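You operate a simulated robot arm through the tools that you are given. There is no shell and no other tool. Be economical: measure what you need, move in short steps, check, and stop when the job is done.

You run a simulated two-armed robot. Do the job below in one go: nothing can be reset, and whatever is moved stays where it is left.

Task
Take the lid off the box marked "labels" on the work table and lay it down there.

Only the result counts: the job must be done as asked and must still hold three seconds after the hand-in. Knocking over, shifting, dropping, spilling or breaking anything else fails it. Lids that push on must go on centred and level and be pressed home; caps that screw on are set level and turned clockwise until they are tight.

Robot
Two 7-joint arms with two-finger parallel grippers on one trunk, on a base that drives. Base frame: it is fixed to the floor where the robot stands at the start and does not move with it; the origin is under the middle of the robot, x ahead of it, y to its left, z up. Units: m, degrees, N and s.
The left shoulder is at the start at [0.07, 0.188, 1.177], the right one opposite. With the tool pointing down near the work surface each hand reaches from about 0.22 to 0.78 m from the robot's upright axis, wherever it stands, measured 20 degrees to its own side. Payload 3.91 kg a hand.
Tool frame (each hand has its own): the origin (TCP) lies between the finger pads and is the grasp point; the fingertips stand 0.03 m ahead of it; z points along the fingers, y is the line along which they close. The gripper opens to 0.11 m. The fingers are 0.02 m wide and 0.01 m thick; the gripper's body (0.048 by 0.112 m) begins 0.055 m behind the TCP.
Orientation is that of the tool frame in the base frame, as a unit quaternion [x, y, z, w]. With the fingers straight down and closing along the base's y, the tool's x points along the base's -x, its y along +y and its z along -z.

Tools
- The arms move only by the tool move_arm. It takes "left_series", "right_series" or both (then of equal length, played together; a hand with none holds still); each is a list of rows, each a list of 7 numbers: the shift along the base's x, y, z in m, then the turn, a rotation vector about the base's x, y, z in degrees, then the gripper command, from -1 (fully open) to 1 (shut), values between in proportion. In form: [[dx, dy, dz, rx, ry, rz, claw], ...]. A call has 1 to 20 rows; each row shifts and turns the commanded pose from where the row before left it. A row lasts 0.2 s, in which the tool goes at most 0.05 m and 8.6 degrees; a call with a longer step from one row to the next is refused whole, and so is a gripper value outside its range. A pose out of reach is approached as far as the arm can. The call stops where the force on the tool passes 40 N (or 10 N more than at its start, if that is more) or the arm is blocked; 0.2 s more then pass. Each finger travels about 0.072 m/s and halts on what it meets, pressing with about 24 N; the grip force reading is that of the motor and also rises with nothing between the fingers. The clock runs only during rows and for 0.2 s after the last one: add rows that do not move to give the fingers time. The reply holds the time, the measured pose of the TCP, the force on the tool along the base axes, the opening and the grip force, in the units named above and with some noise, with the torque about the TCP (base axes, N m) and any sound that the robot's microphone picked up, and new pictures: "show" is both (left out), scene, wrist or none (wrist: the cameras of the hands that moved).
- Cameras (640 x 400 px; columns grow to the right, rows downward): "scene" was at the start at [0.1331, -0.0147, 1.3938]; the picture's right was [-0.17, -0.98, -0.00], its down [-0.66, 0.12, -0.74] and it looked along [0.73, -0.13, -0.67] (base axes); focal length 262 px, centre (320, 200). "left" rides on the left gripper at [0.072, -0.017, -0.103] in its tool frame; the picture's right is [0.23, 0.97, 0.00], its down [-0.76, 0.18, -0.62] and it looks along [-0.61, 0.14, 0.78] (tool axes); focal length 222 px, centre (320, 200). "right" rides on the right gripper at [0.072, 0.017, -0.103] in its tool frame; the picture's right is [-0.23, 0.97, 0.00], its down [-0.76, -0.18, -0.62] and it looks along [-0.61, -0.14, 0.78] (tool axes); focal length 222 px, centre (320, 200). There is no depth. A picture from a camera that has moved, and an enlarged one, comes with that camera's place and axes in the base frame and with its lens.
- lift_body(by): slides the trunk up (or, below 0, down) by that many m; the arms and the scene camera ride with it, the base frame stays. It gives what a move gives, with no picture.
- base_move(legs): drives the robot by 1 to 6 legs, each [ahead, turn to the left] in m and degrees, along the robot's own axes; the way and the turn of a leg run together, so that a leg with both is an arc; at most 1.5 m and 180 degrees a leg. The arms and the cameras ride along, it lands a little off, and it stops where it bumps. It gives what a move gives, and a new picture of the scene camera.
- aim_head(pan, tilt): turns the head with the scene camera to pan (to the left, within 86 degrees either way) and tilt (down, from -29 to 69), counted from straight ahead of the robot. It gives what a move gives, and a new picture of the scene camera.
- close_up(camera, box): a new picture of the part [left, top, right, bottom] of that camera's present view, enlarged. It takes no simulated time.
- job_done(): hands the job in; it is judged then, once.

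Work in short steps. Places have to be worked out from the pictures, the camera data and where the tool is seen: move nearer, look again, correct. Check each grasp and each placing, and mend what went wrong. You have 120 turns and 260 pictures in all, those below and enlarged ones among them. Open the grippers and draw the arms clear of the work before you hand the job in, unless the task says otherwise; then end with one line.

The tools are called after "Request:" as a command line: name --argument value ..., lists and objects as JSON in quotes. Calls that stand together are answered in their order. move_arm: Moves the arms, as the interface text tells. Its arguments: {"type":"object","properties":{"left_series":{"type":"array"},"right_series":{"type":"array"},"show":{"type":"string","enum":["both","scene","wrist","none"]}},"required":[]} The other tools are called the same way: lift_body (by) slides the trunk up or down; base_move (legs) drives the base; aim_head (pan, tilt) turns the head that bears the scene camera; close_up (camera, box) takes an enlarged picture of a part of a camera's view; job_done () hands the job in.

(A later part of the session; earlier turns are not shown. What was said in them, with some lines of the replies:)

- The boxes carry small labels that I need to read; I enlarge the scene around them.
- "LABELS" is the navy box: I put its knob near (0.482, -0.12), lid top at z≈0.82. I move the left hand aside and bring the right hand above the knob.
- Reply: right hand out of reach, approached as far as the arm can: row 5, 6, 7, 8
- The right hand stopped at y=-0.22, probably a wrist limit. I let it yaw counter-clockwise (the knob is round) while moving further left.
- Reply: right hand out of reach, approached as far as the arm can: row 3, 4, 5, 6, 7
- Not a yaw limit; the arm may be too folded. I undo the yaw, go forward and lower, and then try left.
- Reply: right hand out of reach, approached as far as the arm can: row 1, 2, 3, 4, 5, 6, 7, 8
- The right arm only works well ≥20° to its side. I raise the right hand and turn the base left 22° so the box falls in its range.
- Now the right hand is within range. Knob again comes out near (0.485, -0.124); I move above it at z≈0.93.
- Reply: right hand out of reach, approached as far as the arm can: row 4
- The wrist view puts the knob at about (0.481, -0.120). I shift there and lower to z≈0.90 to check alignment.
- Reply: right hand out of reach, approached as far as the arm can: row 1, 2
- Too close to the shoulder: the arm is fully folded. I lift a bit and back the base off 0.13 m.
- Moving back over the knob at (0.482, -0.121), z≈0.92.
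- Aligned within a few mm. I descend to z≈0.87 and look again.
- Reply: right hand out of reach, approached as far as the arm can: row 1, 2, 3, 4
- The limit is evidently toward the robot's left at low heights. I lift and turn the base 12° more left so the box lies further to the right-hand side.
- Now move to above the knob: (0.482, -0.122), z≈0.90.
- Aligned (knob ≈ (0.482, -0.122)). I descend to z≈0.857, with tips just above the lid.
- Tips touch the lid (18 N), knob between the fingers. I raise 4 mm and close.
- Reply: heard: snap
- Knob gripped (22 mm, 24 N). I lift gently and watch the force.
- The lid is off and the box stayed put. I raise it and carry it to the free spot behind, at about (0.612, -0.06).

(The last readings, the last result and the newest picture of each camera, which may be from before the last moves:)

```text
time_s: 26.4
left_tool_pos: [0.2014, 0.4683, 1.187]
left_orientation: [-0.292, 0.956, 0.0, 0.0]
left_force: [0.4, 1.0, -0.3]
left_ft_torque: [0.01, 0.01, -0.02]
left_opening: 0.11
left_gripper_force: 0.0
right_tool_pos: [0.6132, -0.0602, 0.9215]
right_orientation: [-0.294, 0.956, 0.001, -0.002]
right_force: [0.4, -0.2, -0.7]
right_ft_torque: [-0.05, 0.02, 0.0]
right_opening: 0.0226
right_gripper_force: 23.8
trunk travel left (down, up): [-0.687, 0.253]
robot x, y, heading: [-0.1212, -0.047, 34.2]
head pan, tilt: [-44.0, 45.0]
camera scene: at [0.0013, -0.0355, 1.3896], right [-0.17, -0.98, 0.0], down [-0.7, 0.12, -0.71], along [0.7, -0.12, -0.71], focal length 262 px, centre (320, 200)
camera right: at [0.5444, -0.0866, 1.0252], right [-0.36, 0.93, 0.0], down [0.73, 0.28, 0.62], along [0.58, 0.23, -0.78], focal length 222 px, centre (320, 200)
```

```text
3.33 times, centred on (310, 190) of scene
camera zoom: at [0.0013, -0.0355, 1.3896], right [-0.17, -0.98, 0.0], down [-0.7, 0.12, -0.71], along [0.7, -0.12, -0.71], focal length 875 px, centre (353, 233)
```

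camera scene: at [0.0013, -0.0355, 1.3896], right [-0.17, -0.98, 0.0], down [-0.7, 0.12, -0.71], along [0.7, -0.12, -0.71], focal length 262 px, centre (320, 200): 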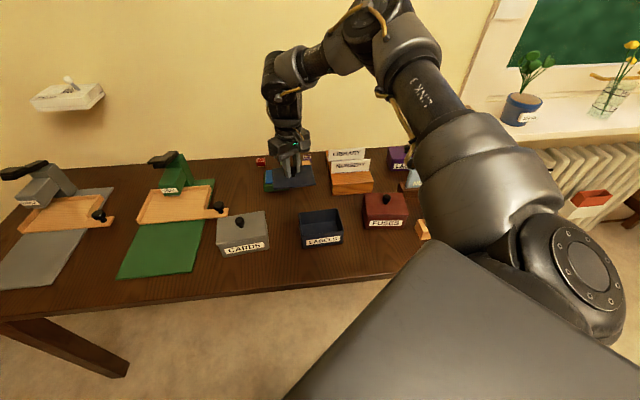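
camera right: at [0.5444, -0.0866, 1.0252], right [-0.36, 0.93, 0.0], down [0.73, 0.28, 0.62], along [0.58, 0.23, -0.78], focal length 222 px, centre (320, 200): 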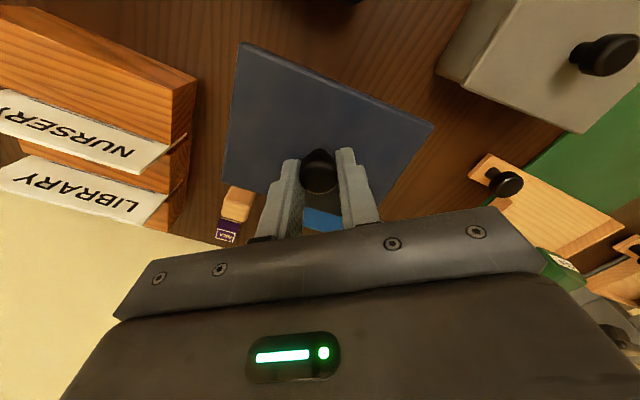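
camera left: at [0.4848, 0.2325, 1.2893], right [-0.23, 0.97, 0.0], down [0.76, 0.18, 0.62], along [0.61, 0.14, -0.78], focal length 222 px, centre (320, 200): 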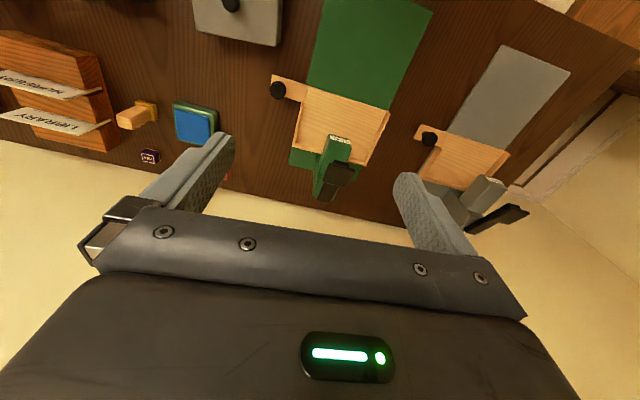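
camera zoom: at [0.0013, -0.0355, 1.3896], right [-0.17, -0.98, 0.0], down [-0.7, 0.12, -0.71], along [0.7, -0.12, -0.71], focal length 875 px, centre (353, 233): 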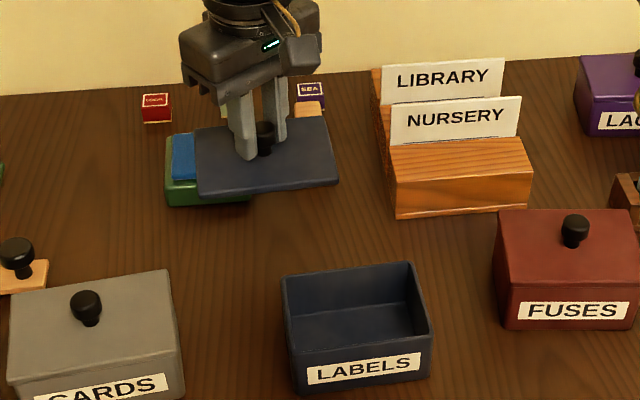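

Clear around. I lower to z≈0.83 and look at the clearances.

Request:
move_arm --right_series '[[0, 0, -0.03, 0, 0, 0, 1], [0, 0, -0.03, 0, 0, 0, 1], [0, 0, -0.025, 0, 0, 0, 1], [0, 0, 0, 0, 0, 0, 1]]' --show "wrist"

Request:
close_up --camera "scene" --box '[240, 130, 370, 230]'

```text
time_s: 27.4
left_tool_pos: [0.2015, 0.4688, 1.1863]
left_orientation: [-0.292, 0.956, 0.0, 0.0]
left_force: [0.3, -0.2, 0.1]
left_ft_torque: [0.0, 0.0, -0.01]
left_opening: 0.1099
left_gripper_force: 0.1
right_tool_pos: [0.5909, -0.0866, 0.8609]
right_orientation: [-0.294, 0.956, 0.002, -0.001]
right_force: [-0.2, -0.4, -0.1]
right_ft_torque: [0.01, 0.0, -0.02]
right_opening: 0.0226
right_gripper_force: 24.2
right hand out of reach, approached as far as the arm can: row 1, 2, 3
trunk travel left (down, up): [-0.687, 0.253]
robot x, y, heading: [-0.1223, -0.0501, 33.9]
head pan, tilt: [-44.0, 45.0]
camera right: at [0.5213, -0.113, 0.9657], right [-0.36, 0.93, 0.0], down [0.73, 0.28, 0.62], along [0.58, 0.23, -0.78], focal length 222 px, centre (320, 200)
```

right: 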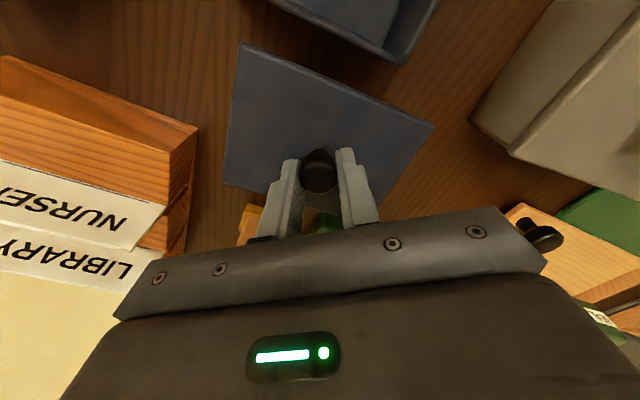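

```text
4.00 times, centred on (305, 180) of scene
camera zoom: at [0.0015, -0.0354, 1.3896], right [-0.17, -0.98, 0.0], down [-0.7, 0.12, -0.71], along [0.7, -0.12, -0.71], focal length 1050 px, centre (380, 280)
```

zoom: 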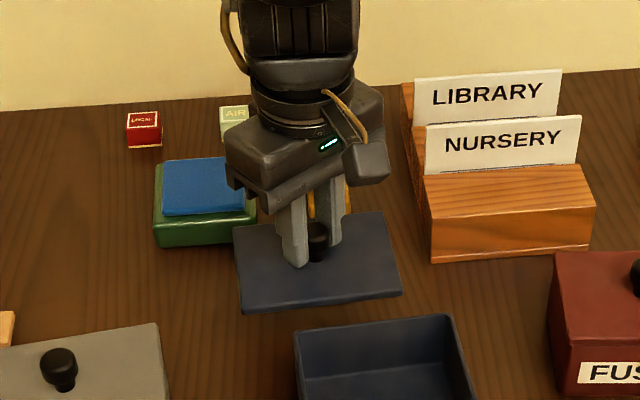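

Again a reach limit low down. I raise the hand back to (0.612, -0.06, ~0.95) and lower the trunk by 0.12 m instead.

Request:
move_arm --right_series '[[0, 0, 0.03, 0, 0, 0, 1], [0, 0, 0.03, 0, 0, 0, 1], [0, 0, 0.03, 0, 0, 0, 1], [0.0105, 0.013, 0.01, 0, 0, 0, 1], [0.0105, 0.013, 0, 0, 0, 0, 1], [0, 0, 0, 0, 0, 0, 1]]' --show "none"

Request:
lift_body --by -0.1

Request:
close_up --camera "scene" --box '[220, 100, 400, 220]'

```text
time_s: 28.8
left_tool_pos: [0.2012, 0.4668, 1.1872]
left_orientation: [-0.291, 0.957, 0.0, 0.0]
left_force: [-0.4, 0.6, -0.4]
left_ft_torque: [0.04, 0.01, -0.01]
left_opening: 0.1103
left_gripper_force: 0.0
right_tool_pos: [0.6118, -0.0615, 0.9639]
right_orientation: [-0.294, 0.956, 0.001, -0.001]
right_force: [0.2, 0.3, -0.2]
right_ft_torque: [0.0, -0.01, -0.01]
right_opening: 0.0226
right_gripper_force: 24.2
trunk travel left (down, up): [-0.687, 0.253]
robot x, y, heading: [-0.1184, -0.0503, 33.9]
head pan, tilt: [-44.0, 45.0]
```

```text
time_s: 30.1
left_tool_pos: [0.2007, 0.4675, 1.0857]
left_orientation: [-0.292, 0.956, 0.001, 0.0]
left_force: [-0.1, 0.2, 0.4]
left_ft_torque: [0.03, -0.01, 0.0]
left_opening: 0.1099
left_gripper_force: 0.0
right_tool_pos: [0.612, -0.0612, 0.8637]
right_orientation: [-0.294, 0.956, 0.001, -0.001]
right_force: [0.2, 0.6, 0.3]
right_ft_torque: [0.0, -0.01, 0.02]
right_opening: 0.0225
right_gripper_force: 23.9
trunk travel left (down, up): [-0.587, 0.353]
robot x, y, heading: [-0.1215, -0.0489, 33.8]
head pan, tilt: [-44.0, 45.0]
```

```text
3.33 times, centred on (310, 160) of scene
camera zoom: at [0.0011, -0.0356, 1.2896], right [-0.17, -0.98, 0.0], down [-0.7, 0.12, -0.71], along [0.7, -0.12, -0.71], focal length 875 px, centre (353, 333)
```

zoom: 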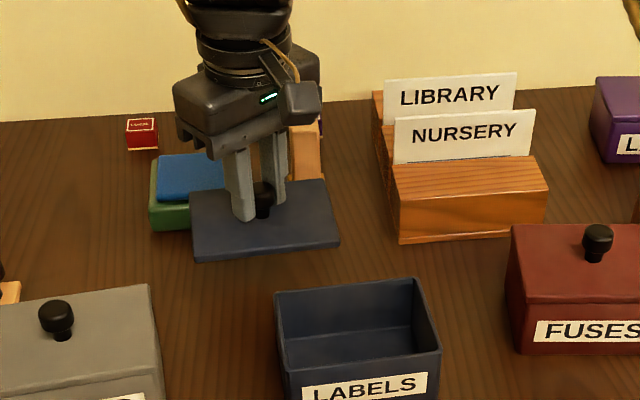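

Good. Now lower the hand the remaining distance to about z=0.82.

Request:
move_arm --right_series '[[0, 0, -0.015, 0, 0, 0, 1], [0, 0, -0.015, 0, 0, 0, 1], [0, 0, -0.012, 0, 0, 0, 1], [0, 0, 0, 0, 0, 0, 1]]' --show "wrist"

Request:
close_up --camera "scene" --box '[230, 110, 360, 210]'

```text
time_s: 31.1
left_tool_pos: [0.2003, 0.4672, 1.0863]
left_orientation: [-0.292, 0.956, 0.0, 0.0]
left_force: [-0.2, -0.3, 1.1]
left_ft_torque: [0.0, 0.03, 0.0]
left_opening: 0.1101
left_gripper_force: 0.1
right_tool_pos: [0.6109, -0.0607, 0.8214]
right_orientation: [-0.294, 0.956, 0.001, -0.002]
right_force: [0.4, 0.2, -1.1]
right_ft_torque: [-0.01, -0.02, 0.02]
right_opening: 0.0228
right_gripper_force: 23.8
trunk travel left (down, up): [-0.587, 0.353]
robot x, y, heading: [-0.1223, -0.0521, 33.8]
head pan, tilt: [-44.0, 45.0]
camera right: at [0.5422, -0.0872, 0.9256], right [-0.36, 0.93, 0.0], down [0.73, 0.28, 0.62], along [0.58, 0.23, -0.78], focal length 222 px, centre (320, 200)
```

right: 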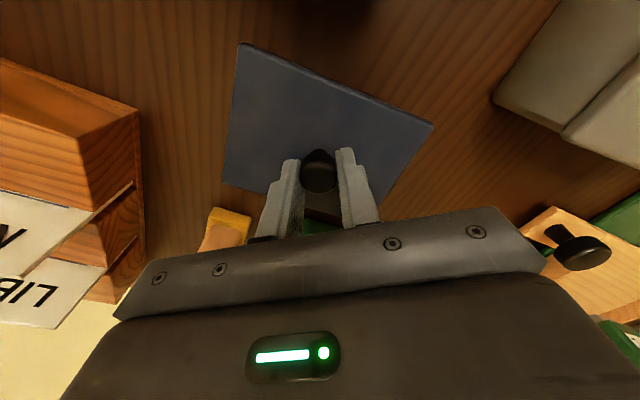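

```text
4.00 times, centred on (295, 160) of scene
camera zoom: at [0.0011, -0.0355, 1.2896], right [-0.17, -0.98, 0.0], down [-0.7, 0.12, -0.71], along [0.7, -0.12, -0.71], focal length 1050 px, centre (420, 360)
```

zoom: 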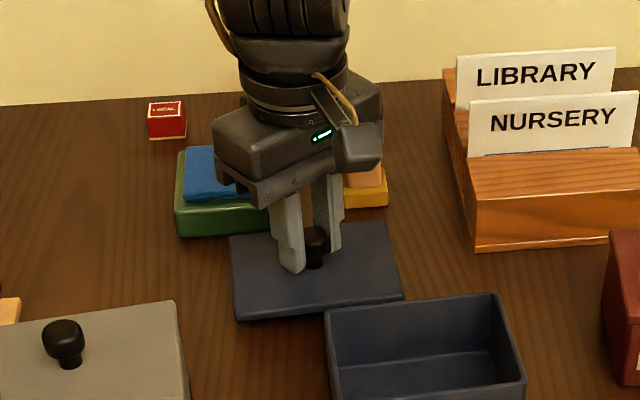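

Still free. I lower in small steps until contact is felt.

Request:
move_arm --right_series '[[0, 0, -0.004, 0, 0, 0, 1], [0, 0, -0.004, 0, 0, 0, 1], [0, 0, -0.003, 0, 0, 0, 1], [0, 0, -0.002, 0, 0, 0, 1], [0, 0, 0, 0, 0, 0, 1]]' --show "none"

Request:
close_up --camera "scene" --box '[260, 140, 350, 210]'

```text
time_s: 32.4
left_tool_pos: [0.2019, 0.4688, 1.0872]
left_orientation: [-0.292, 0.956, 0.001, 0.0]
left_force: [-0.4, 0.0, -0.6]
left_ft_torque: [-0.01, -0.01, -0.01]
left_opening: 0.11
left_gripper_force: 0.2
right_tool_pos: [0.6115, -0.0635, 0.809]
right_orientation: [-0.294, 0.956, 0.002, 0.0]
right_force: [0.2, -0.2, 0.0]
right_ft_torque: [0.02, 0.0, -0.01]
right_opening: 0.0226
right_gripper_force: 24.1
trunk travel left (down, up): [-0.587, 0.353]
robot x, y, heading: [-0.1216, -0.0493, 34.0]
head pan, tilt: [-44.0, 45.0]
```

```text
5.71 times, centred on (305, 175) of scene
camera zoom: at [0.0013, -0.0355, 1.2896], right [-0.17, -0.98, 0.0], down [-0.7, 0.12, -0.71], along [0.7, -0.12, -0.71], focal length 1500 px, centre (406, 343)
```

zoom: 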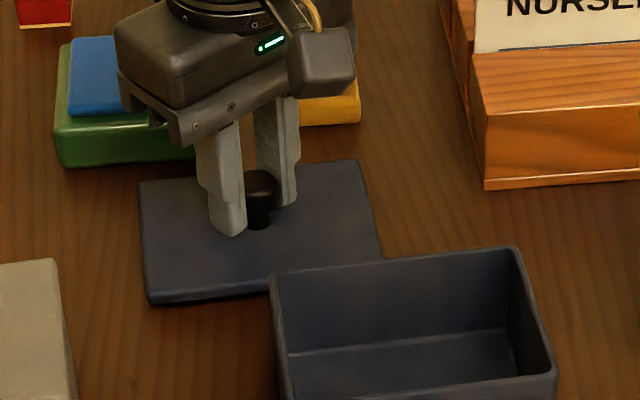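

No contact yet; a few more mm.

Request:
move_arm --right_series '[[0, 0, -0.002, 0, 0, 0, 1], [0, 0, -0.001, 0, 0, 0, 1], [0, 0, -0.001, 0, 0, 0, 1], [0, 0, 0, 0, 0, 0, 1]]' --show "none"

```text
time_s: 33.4
left_tool_pos: [0.2021, 0.4681, 1.0858]
left_orientation: [-0.292, 0.956, -0.001, 0.0]
left_force: [0.2, 0.0, -0.3]
left_ft_torque: [0.0, -0.01, 0.03]
left_opening: 0.1098
left_gripper_force: 0.0
right_tool_pos: [0.6103, -0.0642, 0.8064]
right_orientation: [-0.294, 0.956, 0.002, -0.001]
right_force: [0.0, -0.4, 0.0]
right_ft_torque: [0.01, -0.02, -0.01]
right_opening: 0.0224
right_gripper_force: 23.8
right hand out of reach, approached as far as the arm can: row 1
trunk travel left (down, up): [-0.587, 0.353]
robot x, y, heading: [-0.1221, -0.05, 34.0]
head pan, tilt: [-44.0, 45.0]
```

The arm is near its limit again, so I lower the last mm with the trunk.

Request:
lift_body --by -0.003

Request:
close_up --camera "scene" --box '[270, 150, 330, 210]'

```text
time_s: 33.9
left_tool_pos: [0.2011, 0.4688, 1.0838]
left_orientation: [-0.292, 0.956, 0.0, 0.001]
left_force: [-0.5, -0.2, -0.1]
left_ft_torque: [-0.01, -0.02, -0.01]
left_opening: 0.1101
left_gripper_force: 0.0
right_tool_pos: [0.609, -0.0642, 0.8038]
right_orientation: [-0.294, 0.956, 0.0, 0.0]
right_force: [0.0, -0.2, -0.6]
right_ft_torque: [0.01, 0.01, -0.02]
right_opening: 0.0227
right_gripper_force: 23.9
trunk travel left (down, up): [-0.584, 0.356]
robot x, y, heading: [-0.1213, -0.0493, 33.9]
head pan, tilt: [-44.0, 45.0]
```

```text
6.67 times, centred on (300, 180) of scene
camera zoom: at [0.0014, -0.0355, 1.2866], right [-0.17, -0.98, 0.0], down [-0.7, 0.12, -0.71], along [0.7, -0.12, -0.71], focal length 1750 px, centre (453, 333)
```

zoom: 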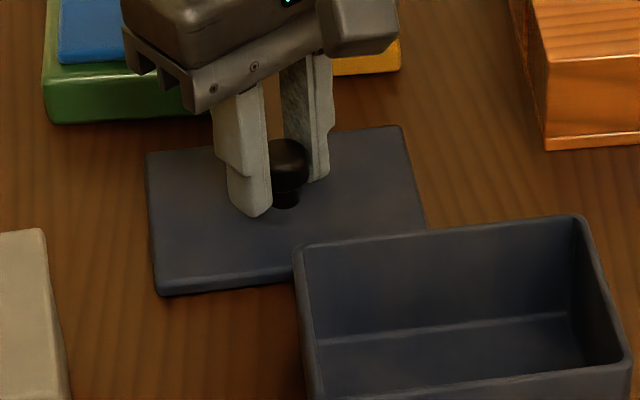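

Still no contact force, though very near. Another small step down.

Request:
lift_body --by -0.003

```text
time_s: 34.4
left_tool_pos: [0.2005, 0.4681, 1.0804]
left_orientation: [-0.291, 0.957, -0.001, 0.0]
left_force: [0.4, -0.1, 0.3]
left_ft_torque: [0.02, -0.02, 0.03]
left_opening: 0.11
left_gripper_force: 0.0
right_tool_pos: [0.6095, -0.0634, 0.8029]
right_orientation: [-0.294, 0.956, 0.001, 0.0]
right_force: [-0.7, -0.5, 9.6]
right_ft_torque: [-0.37, 0.3, -0.04]
right_opening: 0.0228
right_gripper_force: 24.0
trunk travel left (down, up): [-0.581, 0.359]
robot x, y, heading: [-0.1199, -0.0531, 34.0]
head pan, tilt: [-44.0, 45.0]
```

The lid rests on the table (10 N up). I open the fingers to 0.055 m and go straight up.

Request:
move_arm --right_series '[[0, 0, 0, 0, 0, 0, 0.5], [0, 0, 0, 0, 0, 0, 0.2], [0, 0, 0, 0, 0, 0, 0], [0, 0, 0, 0, 0, 0, 0]]' --show "wrist"

Request:
move_arm --right_series '[[0, 0, 0.01, 0, 0, 0, 0], [0, 0, 0.02, 0, 0, 0, 0], [0, 0, 0.03, 0, 0, 0, 0], [0, 0, 0.04, 0, 0, 0, 0], [0, 0, 0.04, 0, 0, 0, 0], [0, 0, 0.04, 0, 0, 0, 0], [0, 0, 0.04, 0, 0, 0, 0], [0, 0, 0, 0, 0, 0, 0]]' --show "both"

Request:
close_up --camera "scene" --box '[230, 110, 390, 230]'

```text
time_s: 35.4
left_tool_pos: [0.201, 0.4694, 1.08]
left_orientation: [-0.291, 0.957, -0.001, 0.0]
left_force: [0.4, 0.6, -0.8]
left_ft_torque: [-0.01, 0.0, 0.0]
left_opening: 0.1102
left_gripper_force: 0.1
right_tool_pos: [0.6089, -0.0645, 0.8003]
right_orientation: [-0.294, 0.956, 0.002, -0.001]
right_force: [0.7, 0.1, 1.0]
right_ft_torque: [-0.02, 0.01, -0.01]
right_opening: 0.0551
right_gripper_force: 0.0
trunk travel left (down, up): [-0.581, 0.359]
robot x, y, heading: [-0.1229, -0.0492, 33.9]
head pan, tilt: [-44.0, 45.0]
camera right: at [0.541, -0.0901, 0.9041], right [-0.36, 0.93, 0.0], down [0.73, 0.28, 0.62], along [0.58, 0.23, -0.78], focal length 222 px, centre (320, 200)
```

right: 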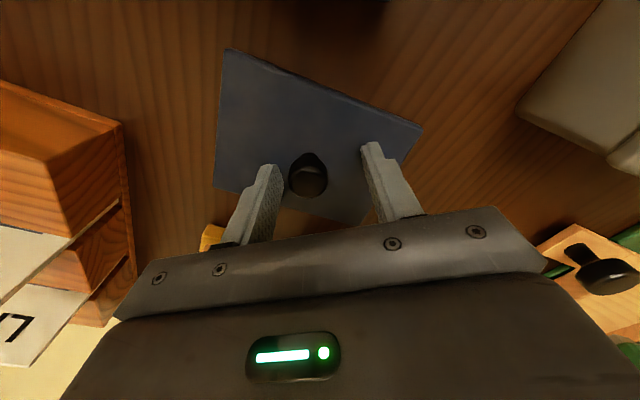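

```text
time_s: 37.2
left_tool_pos: [0.2032, 0.4679, 1.0793]
left_orientation: [-0.293, 0.956, 0.0, -0.001]
left_force: [0.5, 0.6, -0.3]
left_ft_torque: [-0.04, -0.01, 0.04]
left_opening: 0.1101
left_gripper_force: 0.0
right_tool_pos: [0.5987, -0.0726, 1.0124]
right_orientation: [-0.294, 0.956, 0.003, 0.0]
right_force: [0.0, 0.4, -0.3]
right_ft_torque: [-0.02, -0.02, 0.02]
right_opening: 0.0547
right_gripper_force: 0.0
right hand out of reach, approached as far as the arm can: row 7
trunk travel left (down, up): [-0.581, 0.359]
robot x, y, heading: [-0.1215, -0.0475, 34.2]
head pan, tilt: [-44.0, 45.0]
camera scene: at [0.0025, -0.035, 1.2834], right [-0.17, -0.98, 0.0], down [-0.7, 0.12, -0.71], along [0.7, -0.12, -0.71], focal length 262 px, centre (320, 200)
camera right: at [0.5292, -0.0993, 1.1157], right [-0.36, 0.93, 0.01], down [0.73, 0.28, 0.63], along [0.58, 0.23, -0.78], focal length 222 px, centre (320, 200)
```

scene: 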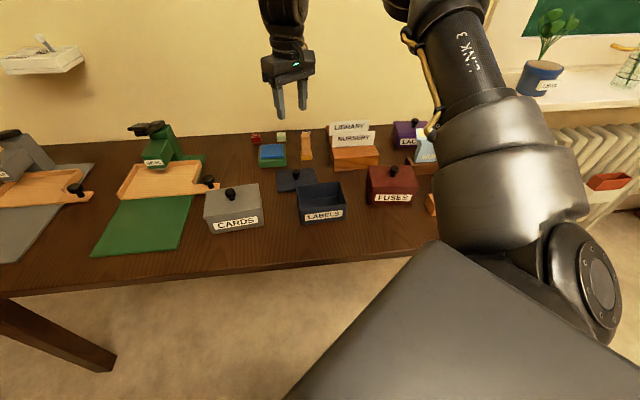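
right: 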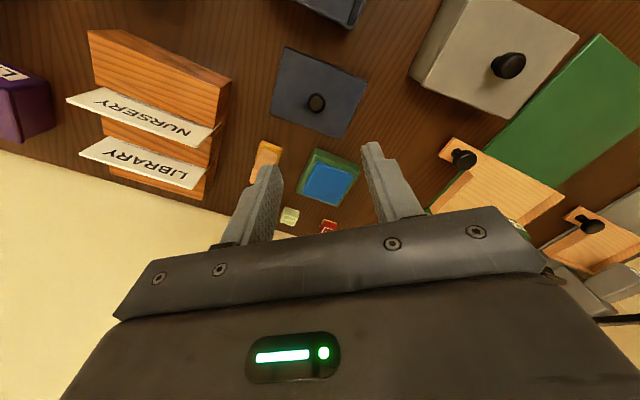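

```text
3.33 times, centred on (310, 170) of scene
camera zoom: at [0.0025, -0.035, 1.2834], right [-0.17, -0.98, 0.0], down [-0.7, 0.12, -0.71], along [0.7, -0.12, -0.71], focal length 875 px, centre (353, 300)
```

zoom: 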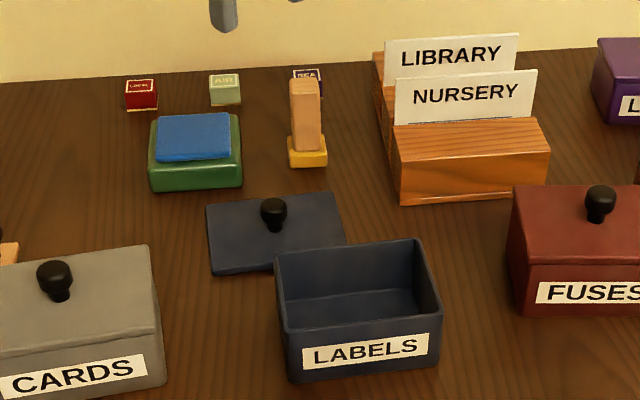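

The lid lies flat on the table behind the box, and nothing else has been disturbed. I open the right gripper fully, high up and clear of the work.

Request:
move_arm --right_series '[[0, 0, 0, 0, 0, 0, -0.5], [0, 0, 0, 0, 0, 0, -1], [0, 0, 0, 0, 0, 0, -1]]' --show "none"

Request:
job_done

```text
time_s: 38.0
left_tool_pos: [0.1996, 0.4673, 1.08]
left_orientation: [-0.293, 0.956, 0.0, 0.001]
left_force: [-0.4, 0.4, 0.0]
left_ft_torque: [0.03, 0.04, -0.02]
left_opening: 0.1098
left_gripper_force: 0.0
right_tool_pos: [0.5973, -0.0738, 1.012]
right_orientation: [-0.295, 0.955, 0.004, 0.002]
right_force: [-1.2, 0.1, 0.7]
right_ft_torque: [-0.03, -0.02, -0.02]
right_opening: 0.1098
right_gripper_force: 0.0
trunk travel left (down, up): [-0.581, 0.359]
robot x, y, heading: [-0.1186, -0.0493, 34.3]
head pan, tilt: [-44.0, 45.0]
```

```text
The job is handed in.
```

The lid is off the "labels" box and lies flat on the work table just behind it; the last pictures show nothing else moved.
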